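You operate a simulated robot arm through the tools that you are given. There is no shell and no other tool.

The job below is to be done with a simulated robot arm. You get a single attempt, and the scene is never put back.

Task
On the long clamp plate, clamp each ring and open each empty clamp.

The check looks at the end state, three seconds after you hand in, the way a careful person would. Anything else that was tipped, shoved, dropped, spilled or broken makes it a failure.

Robot
A 6-joint arm with a three-finger gripper, fixed in place. Base frame: the origin is at the foot of the arm, x ahead of it, y to its left, z up; the work surface is at about z = 710. Readings come in mm, degrees, newtons and seconds.
Its first joint turns from -166.0 to 166.0 degrees. Payload 4.89 kg.
Tool frame: the origin (TCP) lies between the finger pads and is the grasp point; the fingertips stand 30 mm ahead of it; z points along the fingers, y is the line along which they close. The gripper opens to 164 mm. The gripper's body begins 125 mm behind the TCP.
Orientation is that of the tool frame in the base frame, as [roll, pitch, yaw] about the fixed x, y, z axes, in that order (R = Rz(yaw) Ry(pitch) Rx(roll)). With the fingers straight down and closing along the base's y, the tool's x points along the base's -x, its y along +y and its z along -z.

Tools
- The arm moves only by the tool drive_tool. Its arguments are lists of equal length, an entry for each row: "xyz": the shift along the tool's x, y, z in mm, a list of three; "dr": the turn, a rotation vector about the tool's x, y, z in degrees, a list of three; "grip": the opening in per cent of the stroke, from 0 (shut) to 100 (fully open). In form: {"xyz": [[tx, ty, tz], ...], "dr": [[rx, ry, rz], ...], "grip": [grip, ...]}. A call has 1 to 20 rows; each row shifts and turns the commanded pose from where the row before left it, along the tool's axes as they then stand. A row lasts 0.2 s, in which the tool goes at most 50 mm and 8.6 degrees; a call with a longer step from one row to the next is refused whole, and so is a gripper value outside its range. Where a pose cannot be reached the arm comes as near as it can. A force on the tool above 70 N (or 10 N above the force at the start of the call, whichever is more), or a blocked arm, ends the call early, and 0.2 s more pass. Each finger travels about 108 mm/s and halts on what it meets, pressing with about 22 N; the grip force reading is that of the motor and also rises with nothing between the fingers. The clock runs only during rows and for 0.2 s after the last one: add rows that do not move to give the fingers time. The reply holds the time, the measured pose of the TCP, the force on the tool along the base axes, the opening and the grip force, in the units named above and with some noise, with the torque about the TCP (base axes, N m) and any sound that the robot's microphone picked up, and new pictures: "pictures" is both (left out), scene, wrist or none.
- Cameras (640 x 400 px; columns grow to the right, rows downward): "scene" is fixed at [219.6, -649.4, 1526]; the picture's right is [0.96, -0.27, 0.00], its down [-0.09, -0.33, -0.94] and it looks along [0.25, 0.91, -0.34] (base axes); focal length 320 px, centre (320, 200). "wrist" rides on the gripper at [76, -2, -152] in the tool frame; the picture's right is [0.02, 1.00, 0.00], its down [-0.88, 0.02, -0.47] and it looks along [-0.47, 0.01, 0.88] (tool axes); focal length 247 px, centre (320, 200). There is no depth. A picture from a camera that has moved, and an enlarged one, comes with that camera's place and axes in the base frame and with its lens.
- lift_body(by): slides the trunk up (or, below 0, down) by that many mm; the arm rides with it, the base frame stays. It gives what a move gives, with no picture.
- inspect(camera, box): a new picture of the part [left, top, right, bottom] of that camera's present view, enlarged. No time passes.
- close_job(): hands the job in; it is judged then, once.

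Places have to be worked out from the pictures, the camera data and where the tool is seen. Open the gripper and draw the arm clear of the work before you hand the job in, unless the task says otherwise.

The tools are called after "Emit:" by a JSON object that holds its "op" and its "data". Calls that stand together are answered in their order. drive_tool: Moves the arm, as the interface text tells. Its arguments: {"type":"object","properties":{"xyz":{"type":"array","items":{"type":"array","items":{"type":"number"}}},"dr":{"type":"array","items":{"type":"array","items":{"type":"number"}}},"grip":{"type":"array","items":{"type":"number"}},"pictures":{"type":"string","enum":["both","scene","wrist","none"]}},"required":["xyz","dr","grip"]} The other tools are called the same way: lift_body (by) slides the trunk up or down; inspect (camera, box) takes an enlarged picture of a part of a camera's view; close_job () hands the job in.

At the start:

```text
time_s: 0.0
tool_pos: [420.0, 358.2, 1141.0]
ee_rot: [-180.0, -0.1, 180.0]
contact_force: [-0.4, -0.3, -0.2]
ft_torque: [-0.01, -0.04, 0.01]
gripper_width: 164.0
grasp_force: 0.1
trunk travel left (down, up): [-225.0, 165.0]
```

scene: 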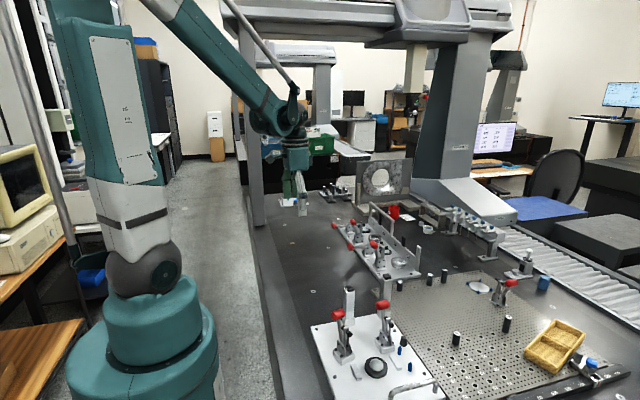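
wrist: 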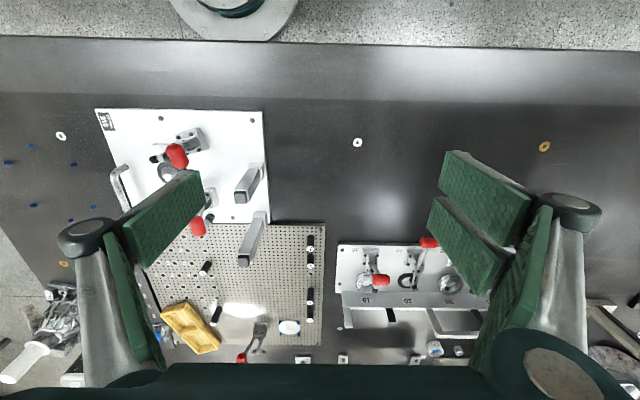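

I start by looking closely at the plates in both views before moving anything.

Emit:
{"op": "inspect", "data": {"camera": "scene", "box": [320, 180, 440, 290]}}

Emit:
{"op": "inspect", "data": {"camera": "wrist", "box": [320, 220, 520, 345]}}

Emit:
{"op": "inspect", "data": {"camera": "scene", "box": [300, 270, 460, 400]}}

Emit:
{"op": "inspect", "data": {"camera": "wrist", "box": [90, 100, 330, 250]}}

```text
3.64 times, centred on (380, 235) of scene
camera zoom: at [219.6, -649.4, 1526.0], right [0.96, -0.27, 0.0], down [-0.09, -0.33, -0.94], along [0.25, 0.91, -0.34], focal length 1165 px, centre (102, 73)
```

zoom: 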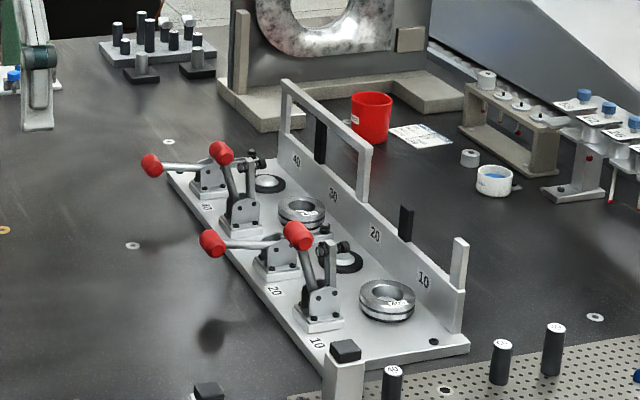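

```text
3.20 times, centred on (420, 282) of wrist
camera zoom: at [344.1, 357.0, 1293.2], right [-0.02, 1.0, 0.0], down [0.88, 0.02, 0.47], along [0.47, 0.01, -0.88], focal length 790 px, centre (0, -64)
```

zoom: 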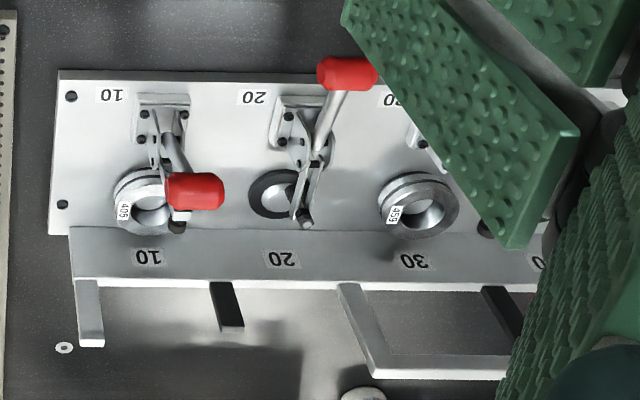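

```text
3.08 times, centred on (380, 335) of scene
camera zoom: at [219.6, -649.4, 1526.0], right [0.96, -0.27, 0.0], down [-0.09, -0.33, -0.94], along [0.25, 0.91, -0.34], focal length 986 px, centre (135, -215)
```

zoom: 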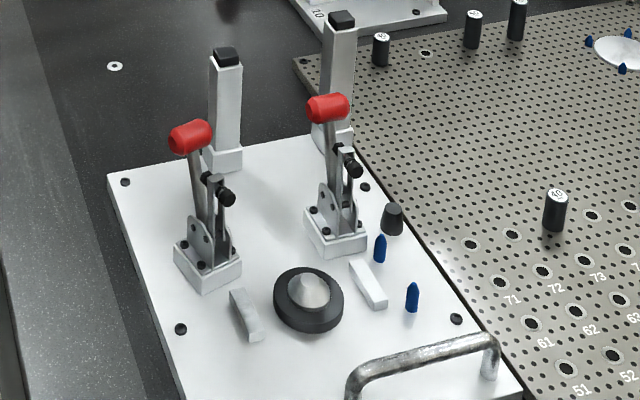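

```text
2.67 times, centred on (210, 175) of wrist
camera zoom: at [344.1, 357.0, 1293.2], right [-0.02, 1.0, 0.0], down [0.88, 0.02, 0.47], along [0.47, 0.01, -0.88], focal length 659 px, centre (613, 267)
```

zoom: 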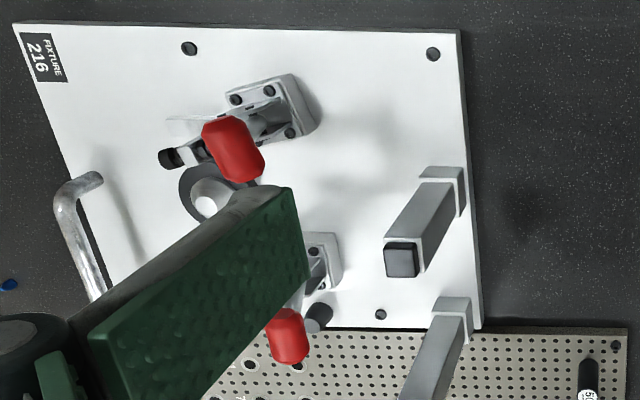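

The two cameras give somewhat different x values for the plate, so I check the gripper and the reference features in each view more closely.

Emit:
{"op": "inspect", "data": {"camera": "scene", "box": [240, 120, 360, 220]}}

Emit:
{"op": "inspect", "data": {"camera": "wrist", "box": [0, 0, 640, 400]}}

Emit:
{"op": "inspect", "data": {"camera": "scene", "box": [220, 180, 540, 400]}}

```text
4.00 times, centred on (300, 170) of scene
camera zoom: at [219.6, -649.4, 1526.0], right [0.96, -0.27, 0.0], down [-0.09, -0.33, -0.94], along [0.25, 0.91, -0.34], focal length 1281 px, centre (400, 320)
```

zoom: 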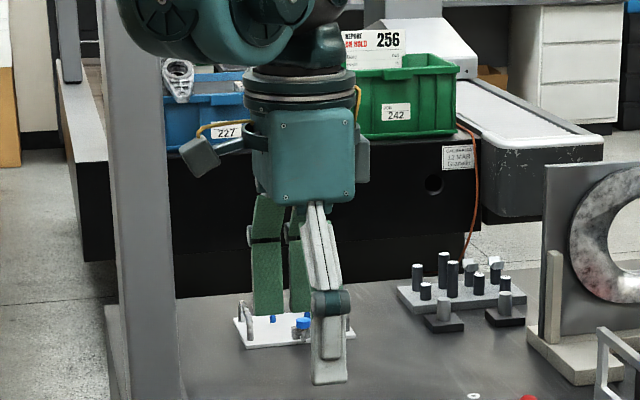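

```text
1.00 times, centred on (320, 200) of wrist (not enlarged: the box is as wide or as high as the picture)
camera zoom: at [344.1, 357.0, 1293.2], right [-0.02, 1.0, 0.0], down [0.88, 0.02, 0.47], along [0.47, 0.01, -0.88], focal length 247 px, centre (320, 200)
```

zoom: 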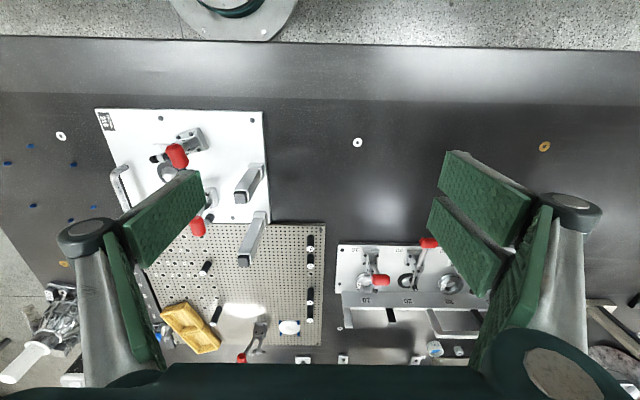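

```text
1.82 times, centred on (380, 290) of scene
camera zoom: at [219.6, -649.4, 1526.0], right [0.96, -0.27, 0.0], down [-0.09, -0.33, -0.94], along [0.25, 0.91, -0.34], focal length 582 px, centre (211, 36)
```

zoom: 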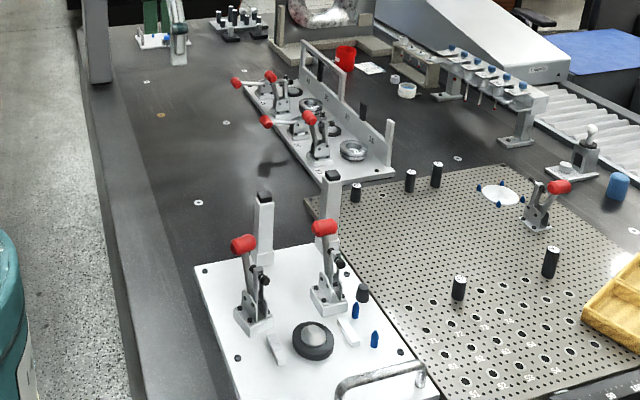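

The wrist view agrees with where the arm's own foot should be, while the gripper shows up about 20 px to the right of its predicted spot in the scene view, so I trust the wrist camera for positions. Next I move high over the long plate (kept at z ≈ 1140) for a clear wrist view of all four stations.

Emit:
{"op": "drive_tool", "data": {"xyz": [[-27.5, 37.75, 0], [-27.5, 37.75, 0], [-27.5, 37.75, 0], [-27.5, 37.75, 0], [-27.5, 37.75, 0], [-27.5, 37.75, 0], [-27.5, 37.75, 0], [-27.5, 37.75, 0], [0, 0, 0]], "dr": [[0, 0, 0], [0, 0, 0], [0, 0, 0], [0, 0, 0], [0, 0, 0], [0, 0, 0], [0, 0, 0], [0, 0, 0], [0, 0, 0]], "grip": [100, 100, 100, 100, 100, 100, 100, 100, 100]}}

```text
time_s: 2.0
tool_pos: [641.7, 659.5, 1139.1]
ee_rot: [180.0, 0.0, -179.9]
contact_force: [0.5, 0.6, -0.4]
ft_torque: [-0.13, 0.1, -0.01]
gripper_width: 164.1
grasp_force: 0.0
trunk travel left (down, up): [-225.0, 165.0]
camera wrist: at [564.4, 657.9, 1290.6], right [-0.02, 1.0, 0.0], down [0.88, 0.02, 0.47], along [0.47, 0.01, -0.88], focal length 247 px, centre (320, 200)
```

scene: 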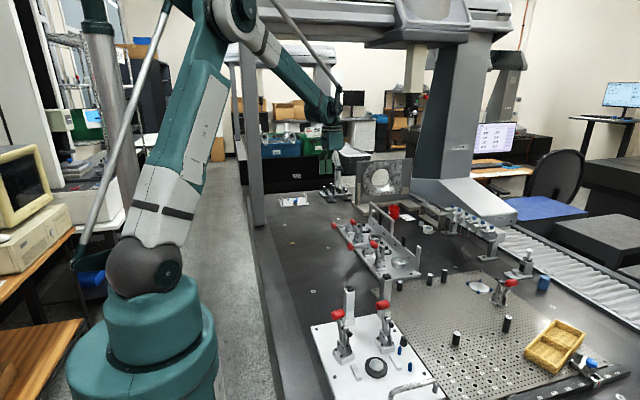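
wrist: 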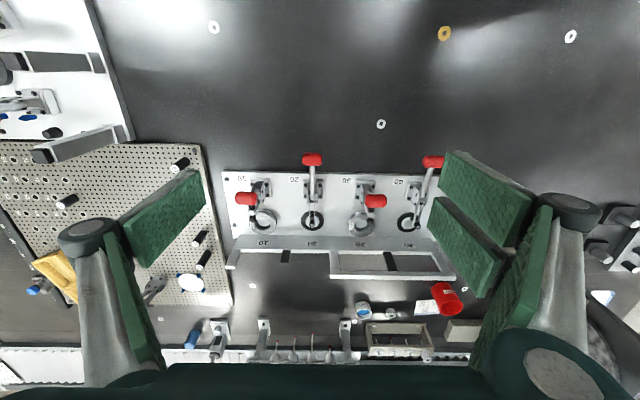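

Emit:
{"op": "inspect", "data": {"camera": "wrist", "box": [210, 140, 340, 260]}}

Emit:
{"op": "inspect", "data": {"camera": "wrist", "box": [320, 140, 450, 260]}}

Emit:
{"op": "inspect", "data": {"camera": "scene", "box": [325, 200, 425, 280]}}

```text
3.33 times, centred on (275, 200) of wrist
camera zoom: at [564.4, 657.9, 1290.6], right [-0.02, 1.0, 0.0], down [0.88, 0.02, 0.47], along [0.47, 0.01, -0.88], focal length 823 px, centre (470, 200)
```

zoom: 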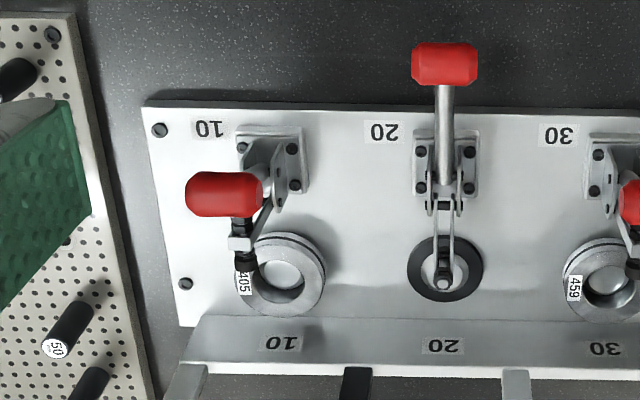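

```text
3.33 times, centred on (385, 200) of wrist
camera zoom: at [564.4, 657.9, 1290.6], right [-0.02, 1.0, 0.0], down [0.88, 0.02, 0.47], along [0.47, 0.01, -0.88], focal length 823 px, centre (103, 200)
```

zoom: 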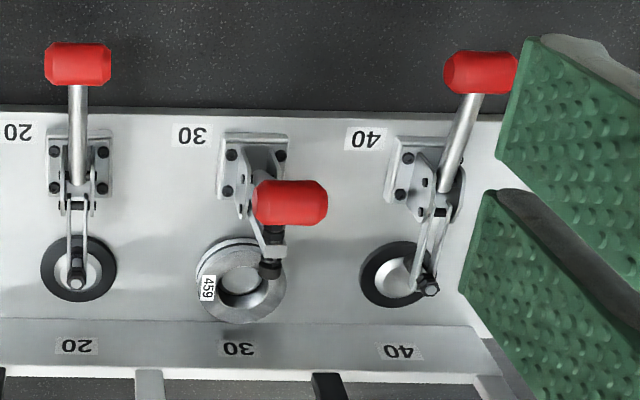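

```text
5.00 times, centred on (375, 240) of scene
camera zoom: at [219.6, -649.4, 1526.0], right [0.96, -0.27, 0.0], down [-0.09, -0.33, -0.94], along [0.25, 0.91, -0.34], focal length 1602 px, centre (45, 0)
```

zoom: 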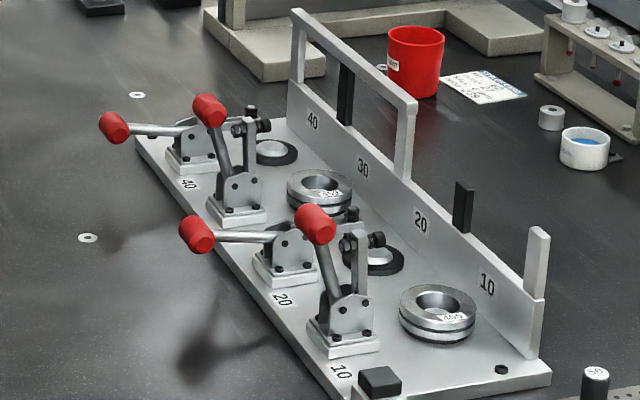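

The zooms settle it: stations 10 and 30 hold rings with their clamps open (handle and arm up), and 20 and 40 are empty with their clamps shut (handles lying toward the robot). Triangulating the two wrist views puts open knobs near (796, y, 854) and closed ones near (736, y, 784), with y = 516, 646, 776 and 906. I go above knob 10 to verify.

Emit:
{"op": "drive_tool", "data": {"xyz": [[-25.7, -23.9, 29.8], [-25.7, -23.9, 29.8], [-25.7, -23.9, 29.8], [-25.7, -23.9, 29.8], [-25.7, -23.9, 29.8], [-25.7, -23.9, 29.8], [0, 0, 0]], "dr": [[0, 0, 0], [0, 0, 0], [0, 0, 0], [0, 0, 0], [0, 0, 0], [0, 0, 0], [0, 0, 0]], "grip": [90, 80, 70, 60, 50, 50, 50]}}

```text
time_s: 3.6
tool_pos: [796.6, 516.9, 962.0]
ee_rot: [180.0, -0.1, 179.9]
contact_force: [0.3, -0.2, -0.7]
ft_torque: [0.04, 0.13, 0.01]
gripper_width: 81.9
grasp_force: 0.1
trunk travel left (down, up): [-225.0, 165.0]
camera wrist: at [720.2, 514.8, 1113.2], right [-0.02, 1.0, 0.0], down [0.88, 0.02, 0.47], along [0.47, 0.01, -0.88], focal length 247 px, centre (320, 200)
```

scene: 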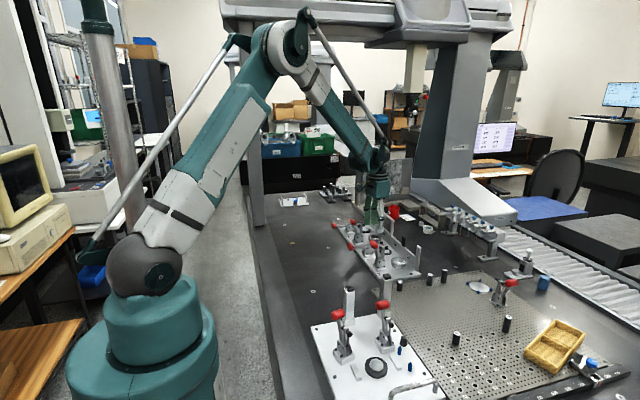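
wrist: 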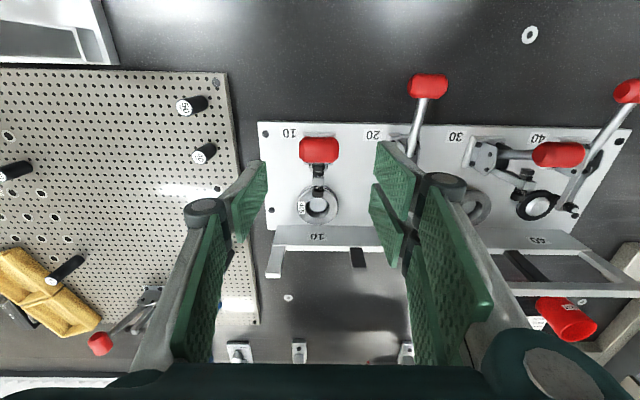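

Knob 10 shows at (319, 150), which puts it at about (797.5, 515.5, 854), right under the open fingers with about 19 mm clear on each side. I descend until the TCP is at knob height.

Emit:
{"op": "drive_tool", "data": {"xyz": [[-1, -1.2, 30], [0, 0, 30], [0, 0, 24], [0, 0, 14], [0, 0, 9], [0, 0, 0]], "dr": [[0, 0, 0], [0, 0, 0], [0, 0, 0], [0, 0, 0], [0, 0, 0], [0, 0, 0]], "grip": [50, 50, 50, 50, 50, 50]}}

Emit:
{"op": "inspect", "data": {"camera": "scene", "box": [325, 190, 425, 270]}}

Emit:
{"op": "inspect", "data": {"camera": "wrist", "box": [240, 100, 420, 212]}}

```text
time_s: 5.0
tool_pos: [796.2, 514.4, 853.7]
ee_rot: [-180.0, 0.0, 180.0]
contact_force: [-0.2, 0.0, 0.3]
ft_torque: [-0.02, -0.01, -0.01]
gripper_width: 81.7
grasp_force: 0.0
trunk travel left (down, up): [-225.0, 165.0]
camera wrist: at [719.4, 513.5, 1006.2], right [-0.02, 1.0, 0.0], down [0.88, 0.02, 0.47], along [0.47, 0.01, -0.88], focal length 247 px, centre (320, 200)
```

scene: 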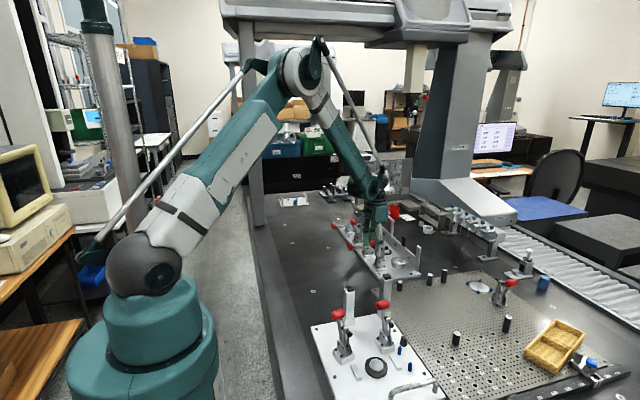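
wrist: 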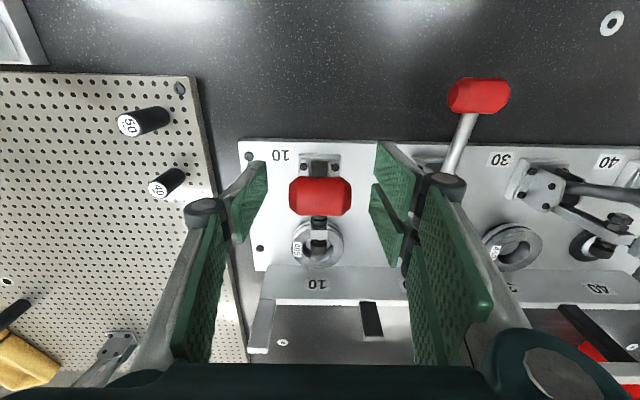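

```text
5.00 times, centred on (375, 230) of scene
camera zoom: at [219.6, -649.4, 1526.0], right [0.96, -0.27, 0.0], down [-0.09, -0.33, -0.94], along [0.25, 0.91, -0.34], focal length 1602 px, centre (45, 50)
```

zoom: 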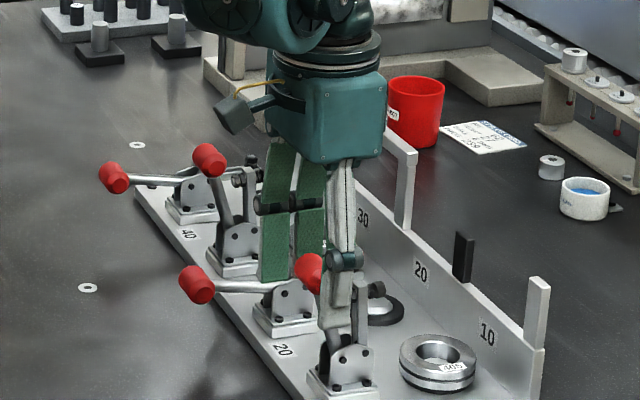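

```text
3.56 times, centred on (330, 156) of wrist
camera zoom: at [719.4, 513.5, 1006.2], right [-0.02, 1.0, 0.0], down [0.88, 0.02, 0.47], along [0.47, 0.01, -0.88], focal length 878 px, centre (284, 356)
```

zoom: 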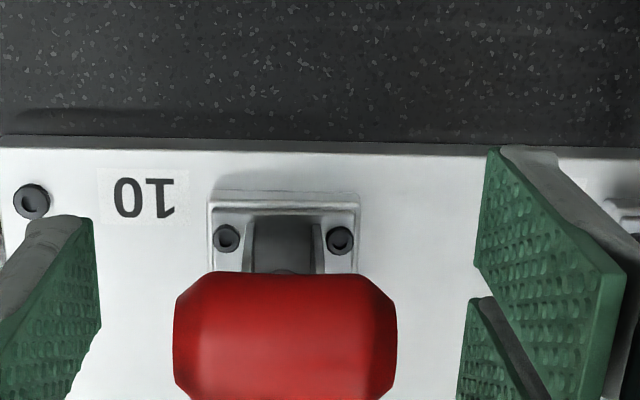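

The knob sits centred at the TCP level (v ≈ 196 against the expected 193). I close on its two ends and check the opening.

Emit:
{"op": "drive_tool", "data": {"xyz": [[0, 0, 0], [0, 0, 0], [0, 0, 0], [0, 0, 0]], "dr": [[0, 0, 0], [0, 0, 0], [0, 0, 0], [0, 0, 0]], "grip": [38, 27, 15, 15]}}

Emit:
{"op": "inspect", "data": {"camera": "wrist", "box": [240, 130, 400, 230]}}

```text
time_s: 6.0
tool_pos: [795.9, 515.3, 853.7]
ee_rot: [-180.0, -0.1, -180.0]
contact_force: [0.8, 1.5, 1.2]
ft_torque: [0.03, -0.02, 0.03]
gripper_width: 40.8
grasp_force: 21.7
trunk travel left (down, up): [-225.0, 165.0]
camera wrist: at [719.4, 513.6, 1006.4], right [-0.02, 1.0, 0.0], down [0.88, 0.02, 0.47], along [0.47, 0.01, -0.88], focal length 247 px, centre (320, 200)
```

scene: 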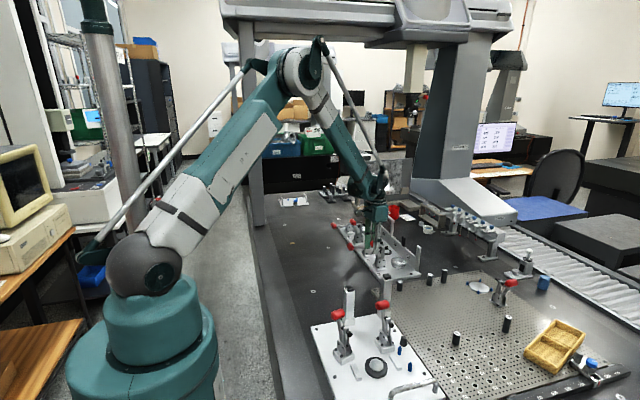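
wrist: 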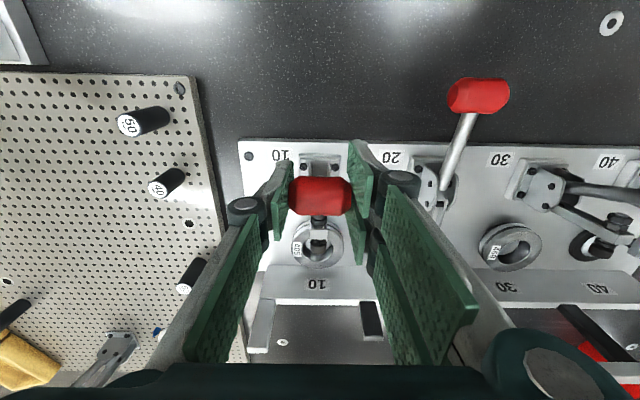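

```text
4.00 times, centred on (320, 180) of wrist
camera zoom: at [719.4, 513.6, 1006.4], right [-0.02, 1.0, 0.0], down [0.88, 0.02, 0.47], along [0.47, 0.01, -0.88], focal length 988 px, centre (320, 280)
```

zoom: 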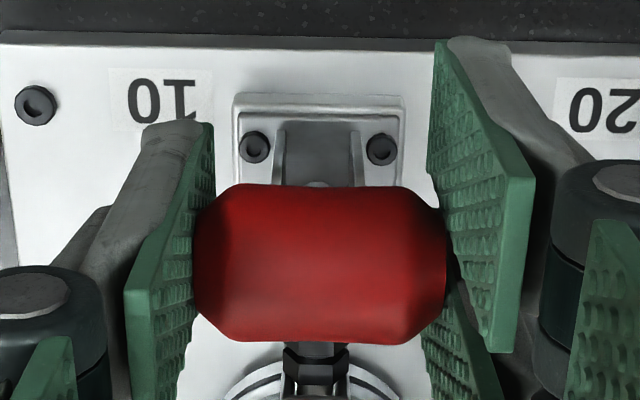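

Gripped on both ends (40.8 mm, 22 N). I now draw the knob along its arc toward −x and down, a first 20° in small steps, watching the force.

Emit:
{"op": "drive_tool", "data": {"xyz": [[3.6, 0, 1.3], [3.6, 0, 1.4], [3.5, 0, 1.6], [3.4, 0, 1.7], [3.3, 0, 1.9], [3.3, 0, 2.0], [3.2, 0, 2.2], [3.1, 0, 2.3], [0, 0, 0]], "dr": [[0, 0, 0], [0, 0, 0], [0, 0, 0], [0, 0, 0], [0, 0, 0], [0, 0, 0], [0, 0, 0], [0, 0, 0], [0, 0, 0]], "grip": [15, 15, 15, 15, 15, 15, 15, 15, 15]}}

Emit:
{"op": "inspect", "data": {"camera": "wrist", "box": [240, 130, 400, 280]}}

Emit:
{"op": "inspect", "data": {"camera": "scene", "box": [325, 190, 425, 270]}}

```text
time_s: 8.0
tool_pos: [768.0, 514.9, 841.9]
ee_rot: [-179.9, 0.0, -180.0]
contact_force: [6.9, -31.5, 2.7]
ft_torque: [-0.42, -0.66, 0.01]
gripper_width: 40.9
grasp_force: 22.1
trunk travel left (down, up): [-225.0, 165.0]
camera wrist: at [692.9, 513.8, 993.4], right [-0.02, 1.0, 0.0], down [0.88, 0.02, 0.47], along [0.47, 0.01, -0.88], focal length 247 px, centre (320, 200)
```

scene: 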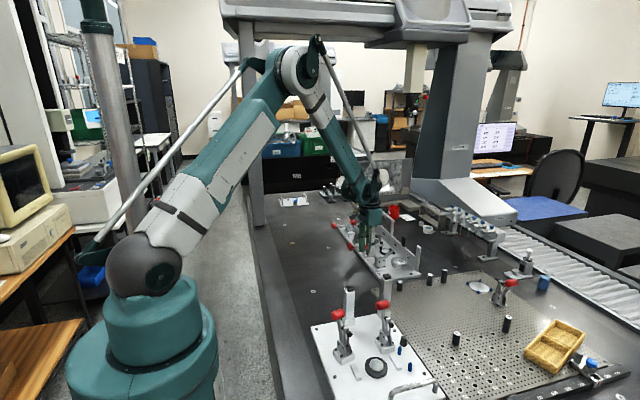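
wrist: 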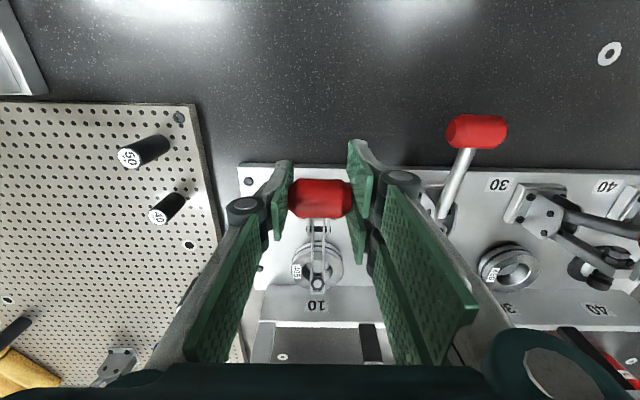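

```text
2.67 times, centred on (320, 205) of wrist
camera zoom: at [692.9, 513.8, 993.4], right [-0.02, 1.0, 0.0], down [0.88, 0.02, 0.47], along [0.47, 0.01, -0.88], focal length 659 px, centre (320, 187)
```

zoom: 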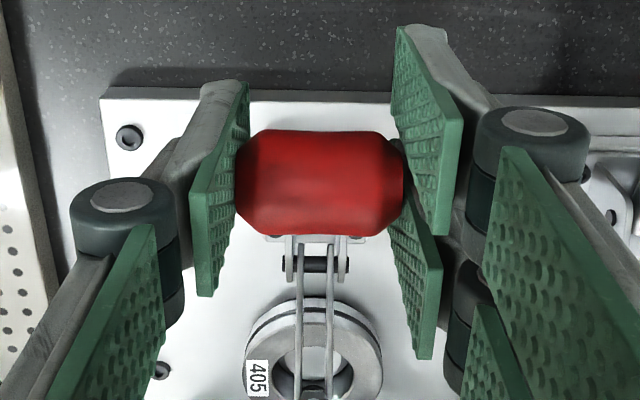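

```text
5.00 times, centred on (375, 230) of scene
camera zoom: at [219.6, -649.4, 1526.0], right [0.96, -0.27, 0.0], down [-0.09, -0.33, -0.94], along [0.25, 0.91, -0.34], focal length 1602 px, centre (45, 50)
```

zoom: 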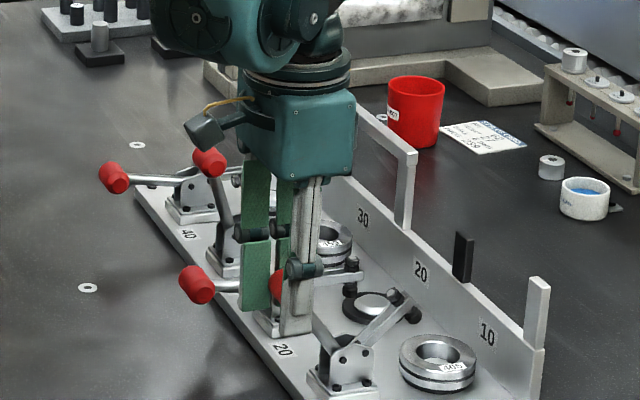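

The clamp arm is following (it now stands at about 45°), with a side load of about −31 N in y, so I add a small −y correction and continue another 20°.

Emit:
{"op": "drive_tool", "data": {"xyz": [[0, -1, 0], [2.9, -0.2, 2.4], [2.9, 0, 2.5], [2.7, 0, 2.7], [2.7, 0, 2.8], [2.5, 0, 2.9], [2.4, 0, 3.0], [2.2, 0, 3.2], [2.1, 0, 3.2], [0, 0, 0]], "dr": [[0, 0, 0], [0, 0, 0], [0, 0, 0], [0, 0, 0], [0, 0, 0], [0, 0, 0], [0, 0, 0], [0, 0, 0], [0, 0, 0], [0, 0, 0]], "grip": [15, 15, 15, 15, 15, 15, 15, 15, 15, 15]}}

Emit:
{"op": "inspect", "data": {"camera": "wrist", "box": [240, 130, 400, 280]}}

Emit:
{"op": "inspect", "data": {"camera": "scene", "box": [325, 190, 425, 270]}}

```text
time_s: 10.2
tool_pos: [748.4, 515.8, 819.1]
ee_rot: [-180.0, -0.1, 180.0]
contact_force: [8.1, -12.7, 1.2]
ft_torque: [-0.12, -0.59, -0.02]
gripper_width: 40.7
grasp_force: 22.4
trunk travel left (down, up): [-225.0, 165.0]
camera wrist: at [672.3, 513.6, 970.2], right [-0.02, 1.0, 0.0], down [0.88, 0.02, 0.47], along [0.47, 0.01, -0.88], focal length 247 px, centre (320, 200)
```

scene: 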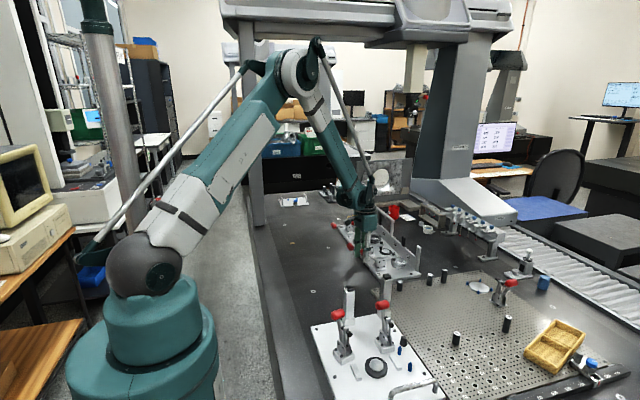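
wrist: 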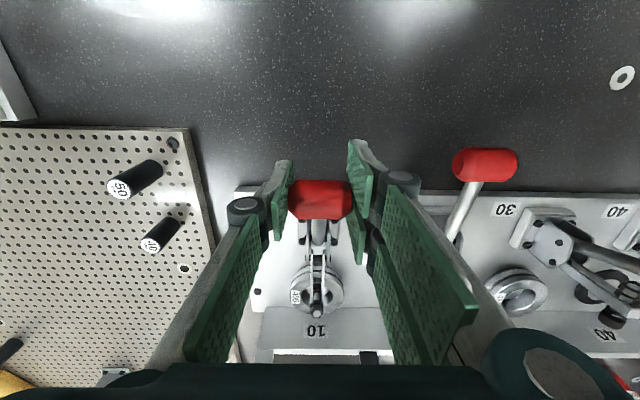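

```text
2.67 times, centred on (320, 205) of wrist
camera zoom: at [672.3, 513.6, 970.2], right [-0.02, 1.0, 0.0], down [0.88, 0.02, 0.47], along [0.47, 0.01, -0.88], focal length 659 px, centre (320, 187)
```

zoom: 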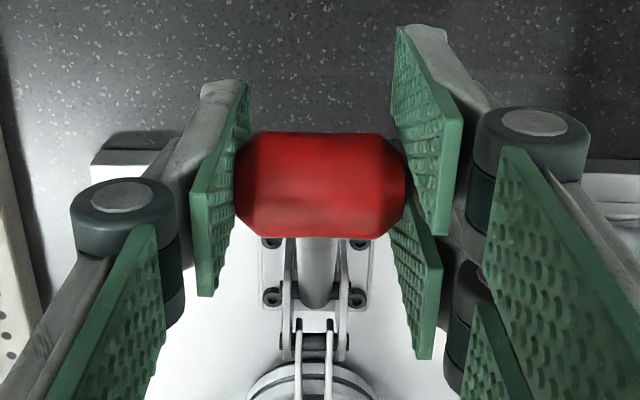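

```text
5.00 times, centred on (375, 230) of scene
camera zoom: at [219.6, -649.4, 1526.0], right [0.96, -0.27, 0.0], down [-0.09, -0.33, -0.94], along [0.25, 0.91, -0.34], focal length 1602 px, centre (45, 50)
```

zoom: 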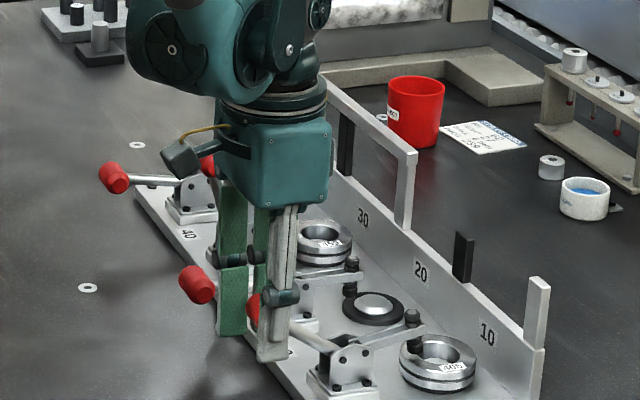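

The plunger is coming down onto ring 405 and the forces are small. I carry on along the arc, now mostly downward.

Emit:
{"op": "drive_tool", "data": {"xyz": [[1.9, -0.5, 3.3], [1.9, 0, 3.3], [1.6, 0, 3.5], [1.6, 0, 3.5], [1.3, 0, 3.6], [1.3, 0, 3.7], [0, 0, 0]], "dr": [[0, 0, 0], [0, 0, 0], [0, 0, 0], [0, 0, 0], [0, 0, 0], [0, 0, 0], [0, 0, 0]], "grip": [15, 15, 15, 15, 15, 15, 15]}}

Emit:
{"op": "inspect", "data": {"camera": "wrist", "box": [240, 130, 400, 280]}}

Emit:
{"op": "inspect", "data": {"camera": "scene", "box": [325, 190, 425, 270]}}

```text
time_s: 11.8
tool_pos: [737.3, 515.5, 795.8]
ee_rot: [179.9, 0.0, 180.0]
contact_force: [2.5, 6.0, 7.9]
ft_torque: [0.06, -0.54, -0.01]
gripper_width: 40.9
grasp_force: 21.7
trunk travel left (down, up): [-225.0, 165.0]
camera wrist: at [661.9, 513.5, 949.2], right [-0.02, 1.0, 0.0], down [0.88, 0.02, 0.47], along [0.47, 0.01, -0.88], focal length 247 px, centre (320, 200)
```

scene: 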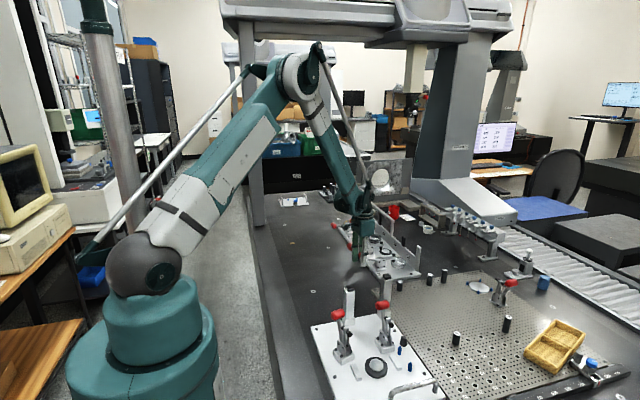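
wrist: 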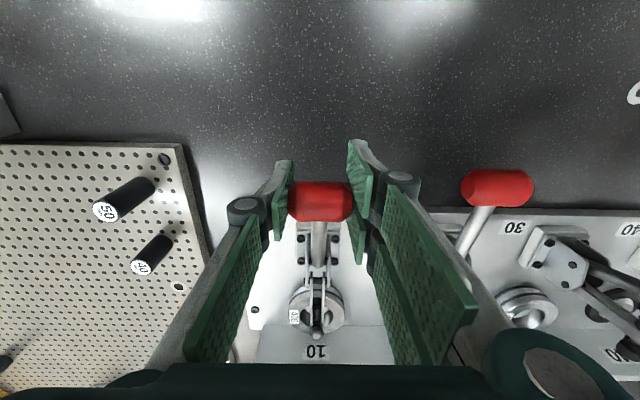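

```text
2.67 times, centred on (320, 205) of wrist
camera zoom: at [661.9, 513.5, 949.2], right [-0.02, 1.0, 0.0], down [0.88, 0.02, 0.47], along [0.47, 0.01, -0.88], focal length 659 px, centre (320, 187)
```

zoom: 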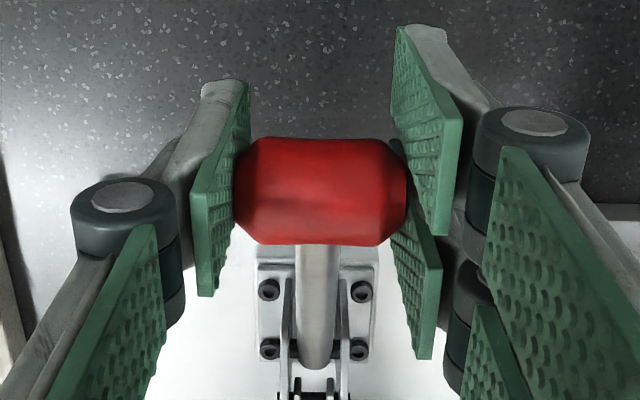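

```text
5.00 times, centred on (375, 230) of scene
camera zoom: at [219.6, -649.4, 1526.0], right [0.96, -0.27, 0.0], down [-0.09, -0.33, -0.94], along [0.25, 0.91, -0.34], focal length 1602 px, centre (45, 50)
```

zoom: 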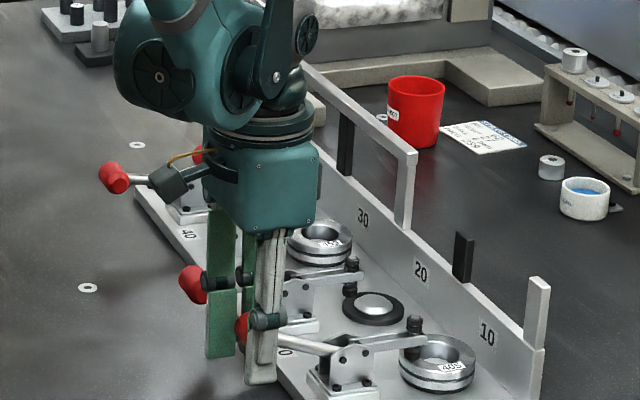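

Slight upward resistance (8 N) as the plunger reaches the ring. I continue down in 2 mm steps toward the over-centre position, watching force and sound.

Emit:
{"op": "drive_tool", "data": {"xyz": [[0.6, 0, 2.4], [0.5, 0, 2.4], [0.5, 0, 2.4], [0.4, 0, 2.4], [0.3, 0, 2.4], [0, 0, 0]], "dr": [[0, 0, 0], [0, 0, 0], [0, 0, 0], [0, 0, 0], [0, 0, 0], [0, 0, 0]], "grip": [15, 15, 15, 15, 15, 15]}}

Emit:
{"op": "inspect", "data": {"camera": "wrist", "box": [240, 130, 400, 280]}}

Emit:
{"op": "inspect", "data": {"camera": "scene", "box": [325, 190, 425, 270]}}

```text
time_s: 13.2
tool_pos: [737.2, 514.3, 784.9]
ee_rot: [179.9, 0.0, -180.0]
contact_force: [3.4, 9.3, 4.0]
ft_torque: [0.11, -0.63, -0.01]
gripper_width: 40.8
grasp_force: 22.1
trunk travel left (down, up): [-225.0, 165.0]
camera wrist: at [659.5, 513.6, 937.0], right [-0.02, 1.0, 0.0], down [0.88, 0.02, 0.47], along [0.47, 0.01, -0.88], focal length 247 px, centre (320, 200)
```

scene: 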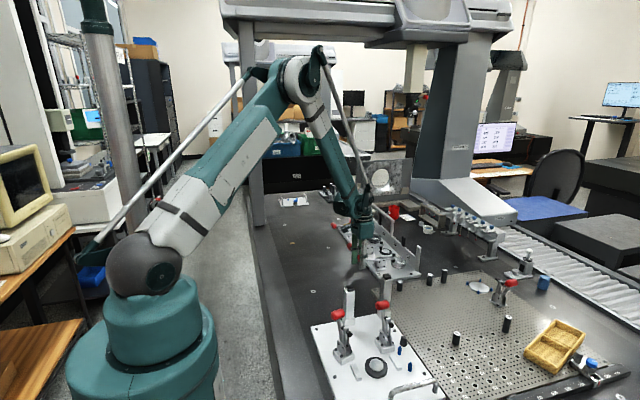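
wrist: 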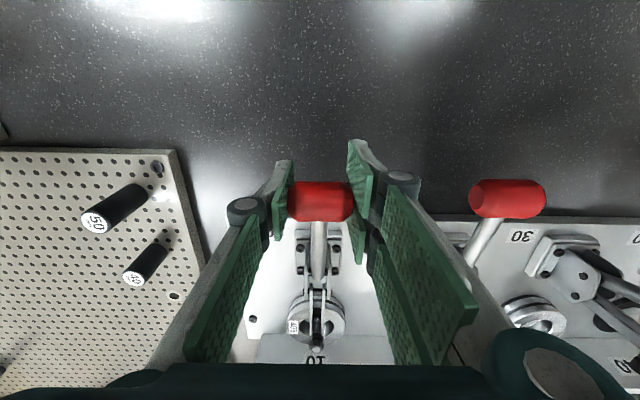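

```text
2.67 times, centred on (320, 205) of wrist
camera zoom: at [659.5, 513.6, 937.0], right [-0.02, 1.0, 0.0], down [0.88, 0.02, 0.47], along [0.47, 0.01, -0.88], focal length 659 px, centre (320, 187)
```

zoom: 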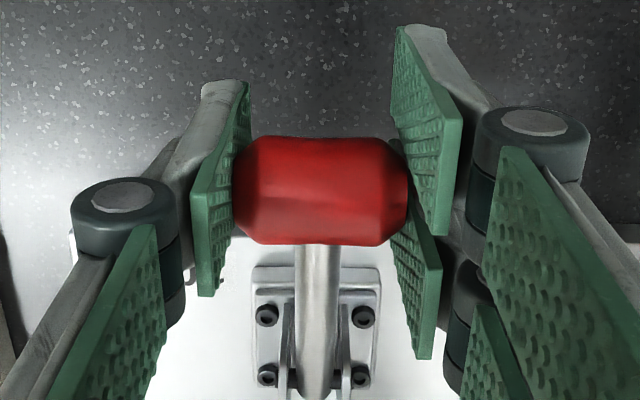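

```text
5.00 times, centred on (375, 230) of scene
camera zoom: at [219.6, -649.4, 1526.0], right [0.96, -0.27, 0.0], down [-0.09, -0.33, -0.94], along [0.25, 0.91, -0.34], focal length 1602 px, centre (45, 50)
```

zoom: 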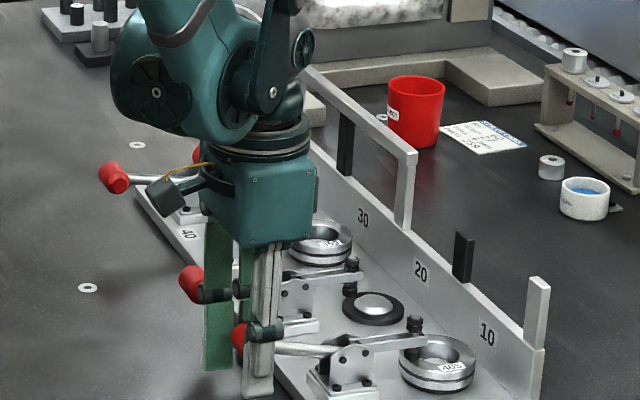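

The handle is now about as low as the closed one at 20, with only 4 N on the tool. I press further in small steps to find the end stop or click.

Emit:
{"op": "drive_tool", "data": {"xyz": [[0.2, 0, 1.5], [0.1, 0, 1.5], [0.1, 0, 1.5], [0, 0, 1.5], [0, 0, 0]], "dr": [[0, 0, 0], [0, 0, 0], [0, 0, 0], [0, 0, 0], [0, 0, 0]], "grip": [15, 15, 15, 15, 15]}}

Emit:
{"op": "inspect", "data": {"camera": "wrist", "box": [240, 130, 400, 280]}}

Emit:
{"op": "inspect", "data": {"camera": "scene", "box": [325, 190, 425, 270]}}

```text
time_s: 14.4
tool_pos: [734.7, 514.8, 780.2]
ee_rot: [180.0, 0.0, 180.0]
contact_force: [-6.0, 16.9, 3.1]
ft_torque: [0.14, -0.59, 0.08]
gripper_width: 40.7
grasp_force: 21.8
trunk travel left (down, up): [-225.0, 165.0]
camera wrist: at [659.0, 513.5, 932.0], right [-0.02, 1.0, 0.0], down [0.88, 0.02, 0.47], along [0.47, 0.01, -0.88], focal length 247 px, centre (320, 200)
```

scene: 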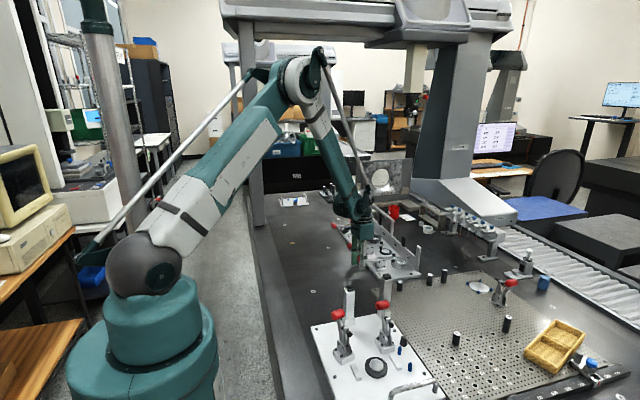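
wrist: 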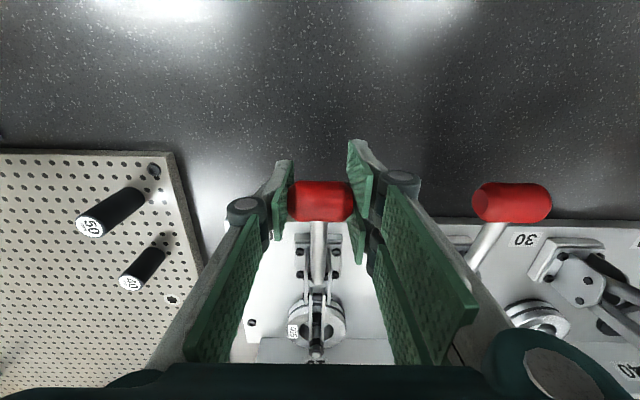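

```text
2.67 times, centred on (320, 205) of wrist
camera zoom: at [659.0, 513.5, 932.0], right [-0.02, 1.0, 0.0], down [0.88, 0.02, 0.47], along [0.47, 0.01, -0.88], focal length 659 px, centre (320, 187)
```

zoom: 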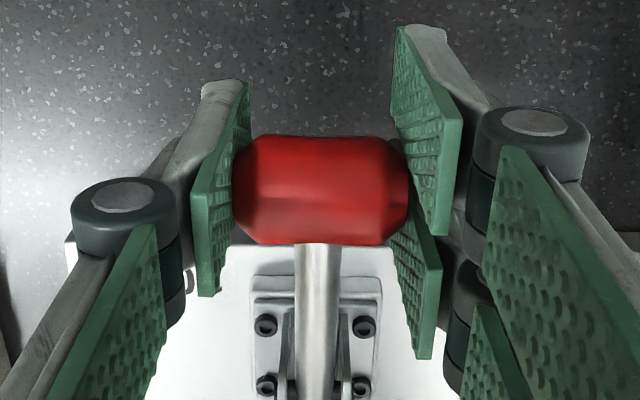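

```text
5.00 times, centred on (375, 230) of scene
camera zoom: at [219.6, -649.4, 1526.0], right [0.96, -0.27, 0.0], down [-0.09, -0.33, -0.94], along [0.25, 0.91, -0.34], focal length 1602 px, centre (45, 50)
```

zoom: 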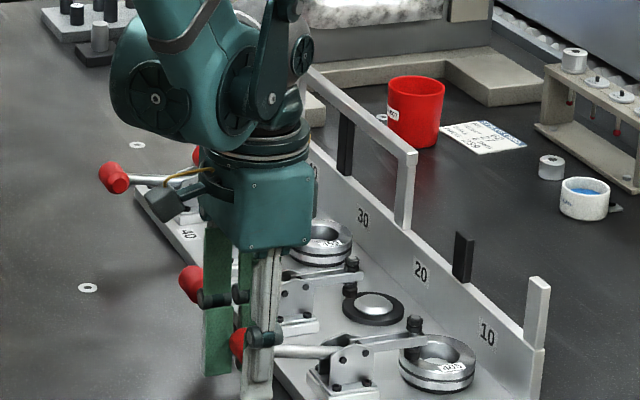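

Still no hard stop and only about 3 N vertical; the knob looks a few millimetres above the TCP. I press down a little more.

Emit:
{"op": "drive_tool", "data": {"xyz": [[-0.5, -0.3, 1.5], [0, 0, 1.5], [0, 0, 1.5], [0, 0, 1.5], [0, 0, 0]], "dr": [[0, 0, 0], [0, 0, 0], [0, 0, 0], [0, 0, 0], [0, 0, 0]], "grip": [15, 15, 15, 15, 15]}}

Emit:
{"op": "inspect", "data": {"camera": "wrist", "box": [240, 130, 400, 280]}}

Emit:
{"op": "inspect", "data": {"camera": "scene", "box": [325, 190, 425, 270]}}

```text
time_s: 15.6
tool_pos: [736.4, 514.8, 774.7]
ee_rot: [179.9, 0.1, -179.9]
contact_force: [-3.6, 30.1, 21.6]
ft_torque: [0.39, -0.02, 0.1]
gripper_width: 40.4
grasp_force: 22.1
trunk travel left (down, up): [-225.0, 165.0]
camera wrist: at [659.8, 513.4, 926.1], right [-0.02, 1.0, 0.0], down [0.88, 0.02, 0.47], along [0.47, 0.01, -0.88], focal length 247 px, centre (320, 200)
```

scene: 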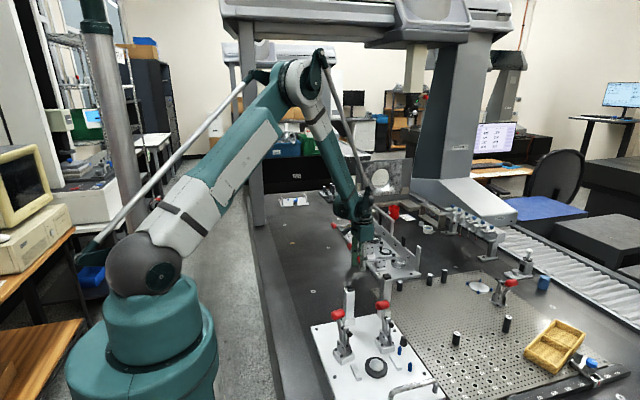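
wrist: 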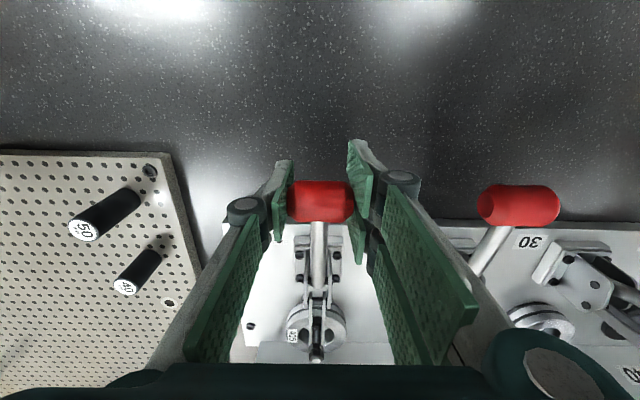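

```text
2.67 times, centred on (320, 205) of wrist
camera zoom: at [659.8, 513.4, 926.1], right [-0.02, 1.0, 0.0], down [0.88, 0.02, 0.47], along [0.47, 0.01, -0.88], focal length 659 px, centre (320, 187)
```

zoom: 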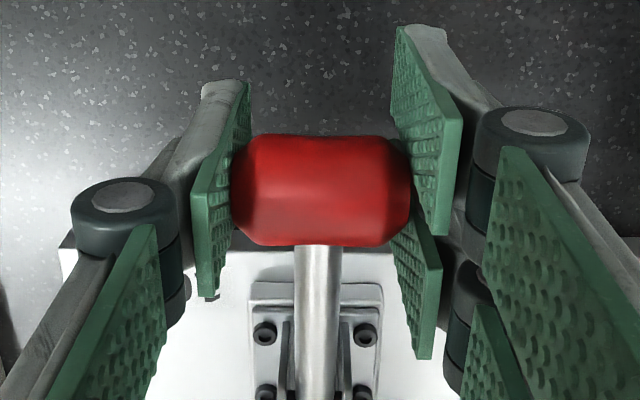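

```text
5.00 times, centred on (375, 230) of scene
camera zoom: at [219.6, -649.4, 1526.0], right [0.96, -0.27, 0.0], down [-0.09, -0.33, -0.94], along [0.25, 0.91, -0.34], focal length 1602 px, centre (45, 50)
```

zoom: 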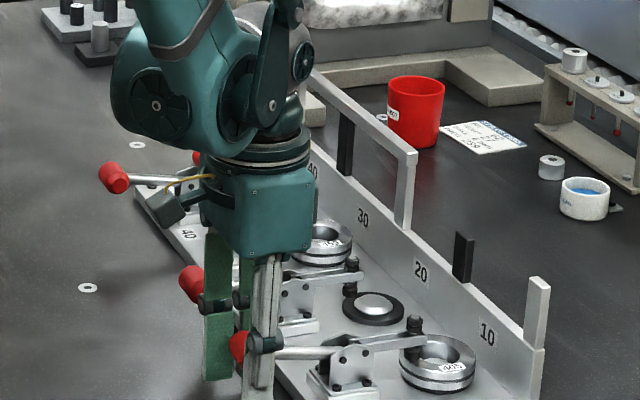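

Now the vertical force has risen to 22 N with almost no further handle motion, so the stop seems reached. I open the fingers, rise straight up and look at how the handle rests compared with 20.

Emit:
{"op": "drive_tool", "data": {"xyz": [[0, 1.3, 0], [0, 0, 0], [0, 0, 0], [0, 0, -15], [0, 0, -30], [0, 0, -40], [0, 0, -40], [0, 0, 0]], "dr": [[0, 0, 0], [0, 0, 0], [0, 0, 0], [0, 0, 0], [0, 0, 0], [0, 0, 0], [0, 0, 0], [0, 0, 0]], "grip": [30, 50, 50, 50, 50, 50, 50, 50]}}

Emit:
{"op": "inspect", "data": {"camera": "wrist", "box": [240, 100, 480, 250]}}

Emit:
{"op": "inspect", "data": {"camera": "scene", "box": [325, 200, 425, 280]}}

```text
time_s: 17.4
tool_pos: [735.3, 515.8, 896.8]
ee_rot: [-180.0, 0.1, -180.0]
contact_force: [-0.5, -0.4, 1.4]
ft_torque: [0.05, -0.06, -0.02]
gripper_width: 81.9
grasp_force: 0.1
trunk travel left (down, up): [-225.0, 165.0]
camera wrist: at [659.2, 513.4, 1049.2], right [-0.02, 1.0, 0.0], down [0.88, 0.02, 0.47], along [0.47, 0.01, -0.88], focal length 247 px, centre (320, 200)
```

scene: 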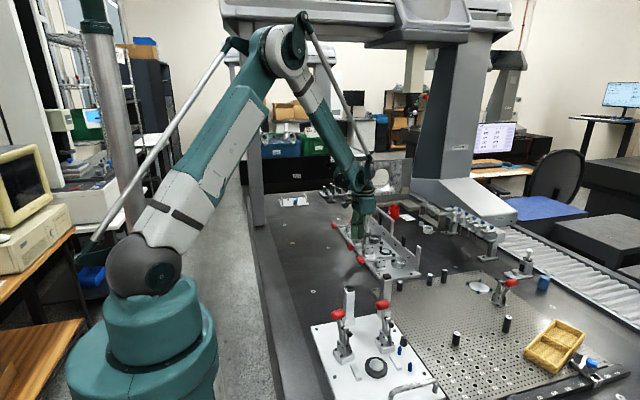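
wrist: 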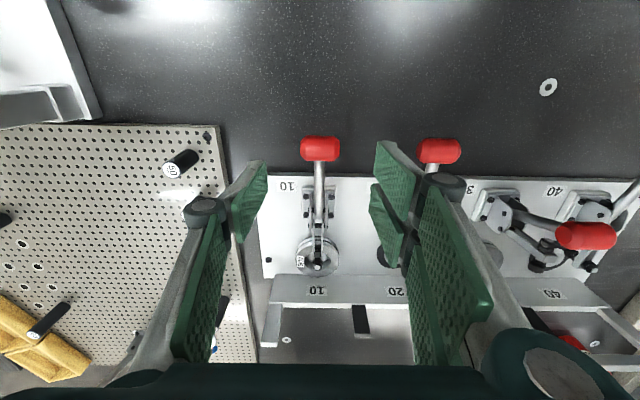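

```text
2.67 times, centred on (360, 175) of wrist
camera zoom: at [659.2, 513.4, 1049.2], right [-0.02, 1.0, 0.0], down [0.88, 0.02, 0.47], along [0.47, 0.01, -0.88], focal length 659 px, centre (213, 267)
```

zoom: 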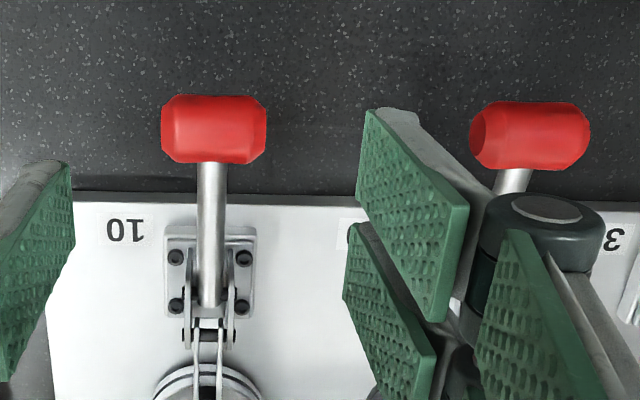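

```text
5.00 times, centred on (375, 240) of scene
camera zoom: at [219.6, -649.4, 1526.0], right [0.96, -0.27, 0.0], down [-0.09, -0.33, -0.94], along [0.25, 0.91, -0.34], focal length 1602 px, centre (45, 0)
```

zoom: 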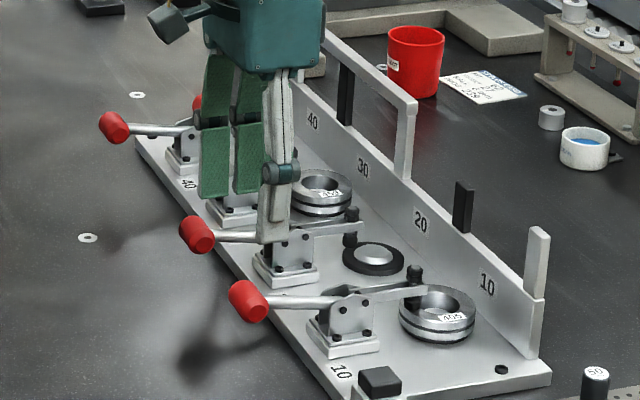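

Handle 10 stayed down after release and looks as low as 20's. I zoom further on the plunger-ring contact and compare with 20.

Emit:
{"op": "inspect", "data": {"camera": "scene", "box": [360, 235, 425, 280]}}

Emit:
{"op": "inspect", "data": {"camera": "wrist", "box": [270, 170, 370, 300]}}

```text
8.89 times, centred on (392, 258) of scene
camera zoom: at [219.6, -649.4, 1526.0], right [0.96, -0.27, 0.0], down [-0.09, -0.33, -0.94], along [0.25, 0.91, -0.34], focal length 2848 px, centre (-324, -311)
```

zoom: 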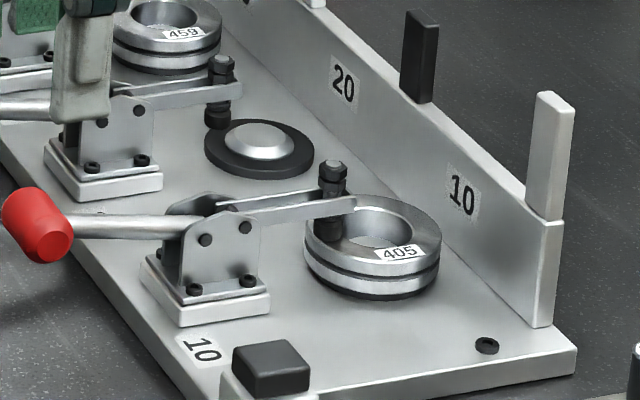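

```text
3.08 times, centred on (320, 235) of wrist
camera zoom: at [659.2, 513.4, 1049.2], right [-0.02, 1.0, 0.0], down [0.88, 0.02, 0.47], along [0.47, 0.01, -0.88], focal length 760 px, centre (320, 92)
```

zoom: 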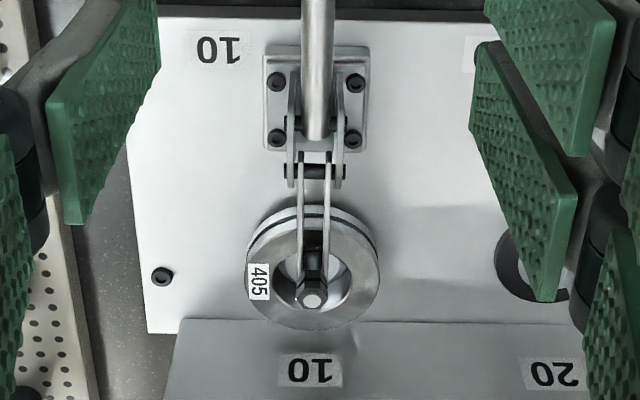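

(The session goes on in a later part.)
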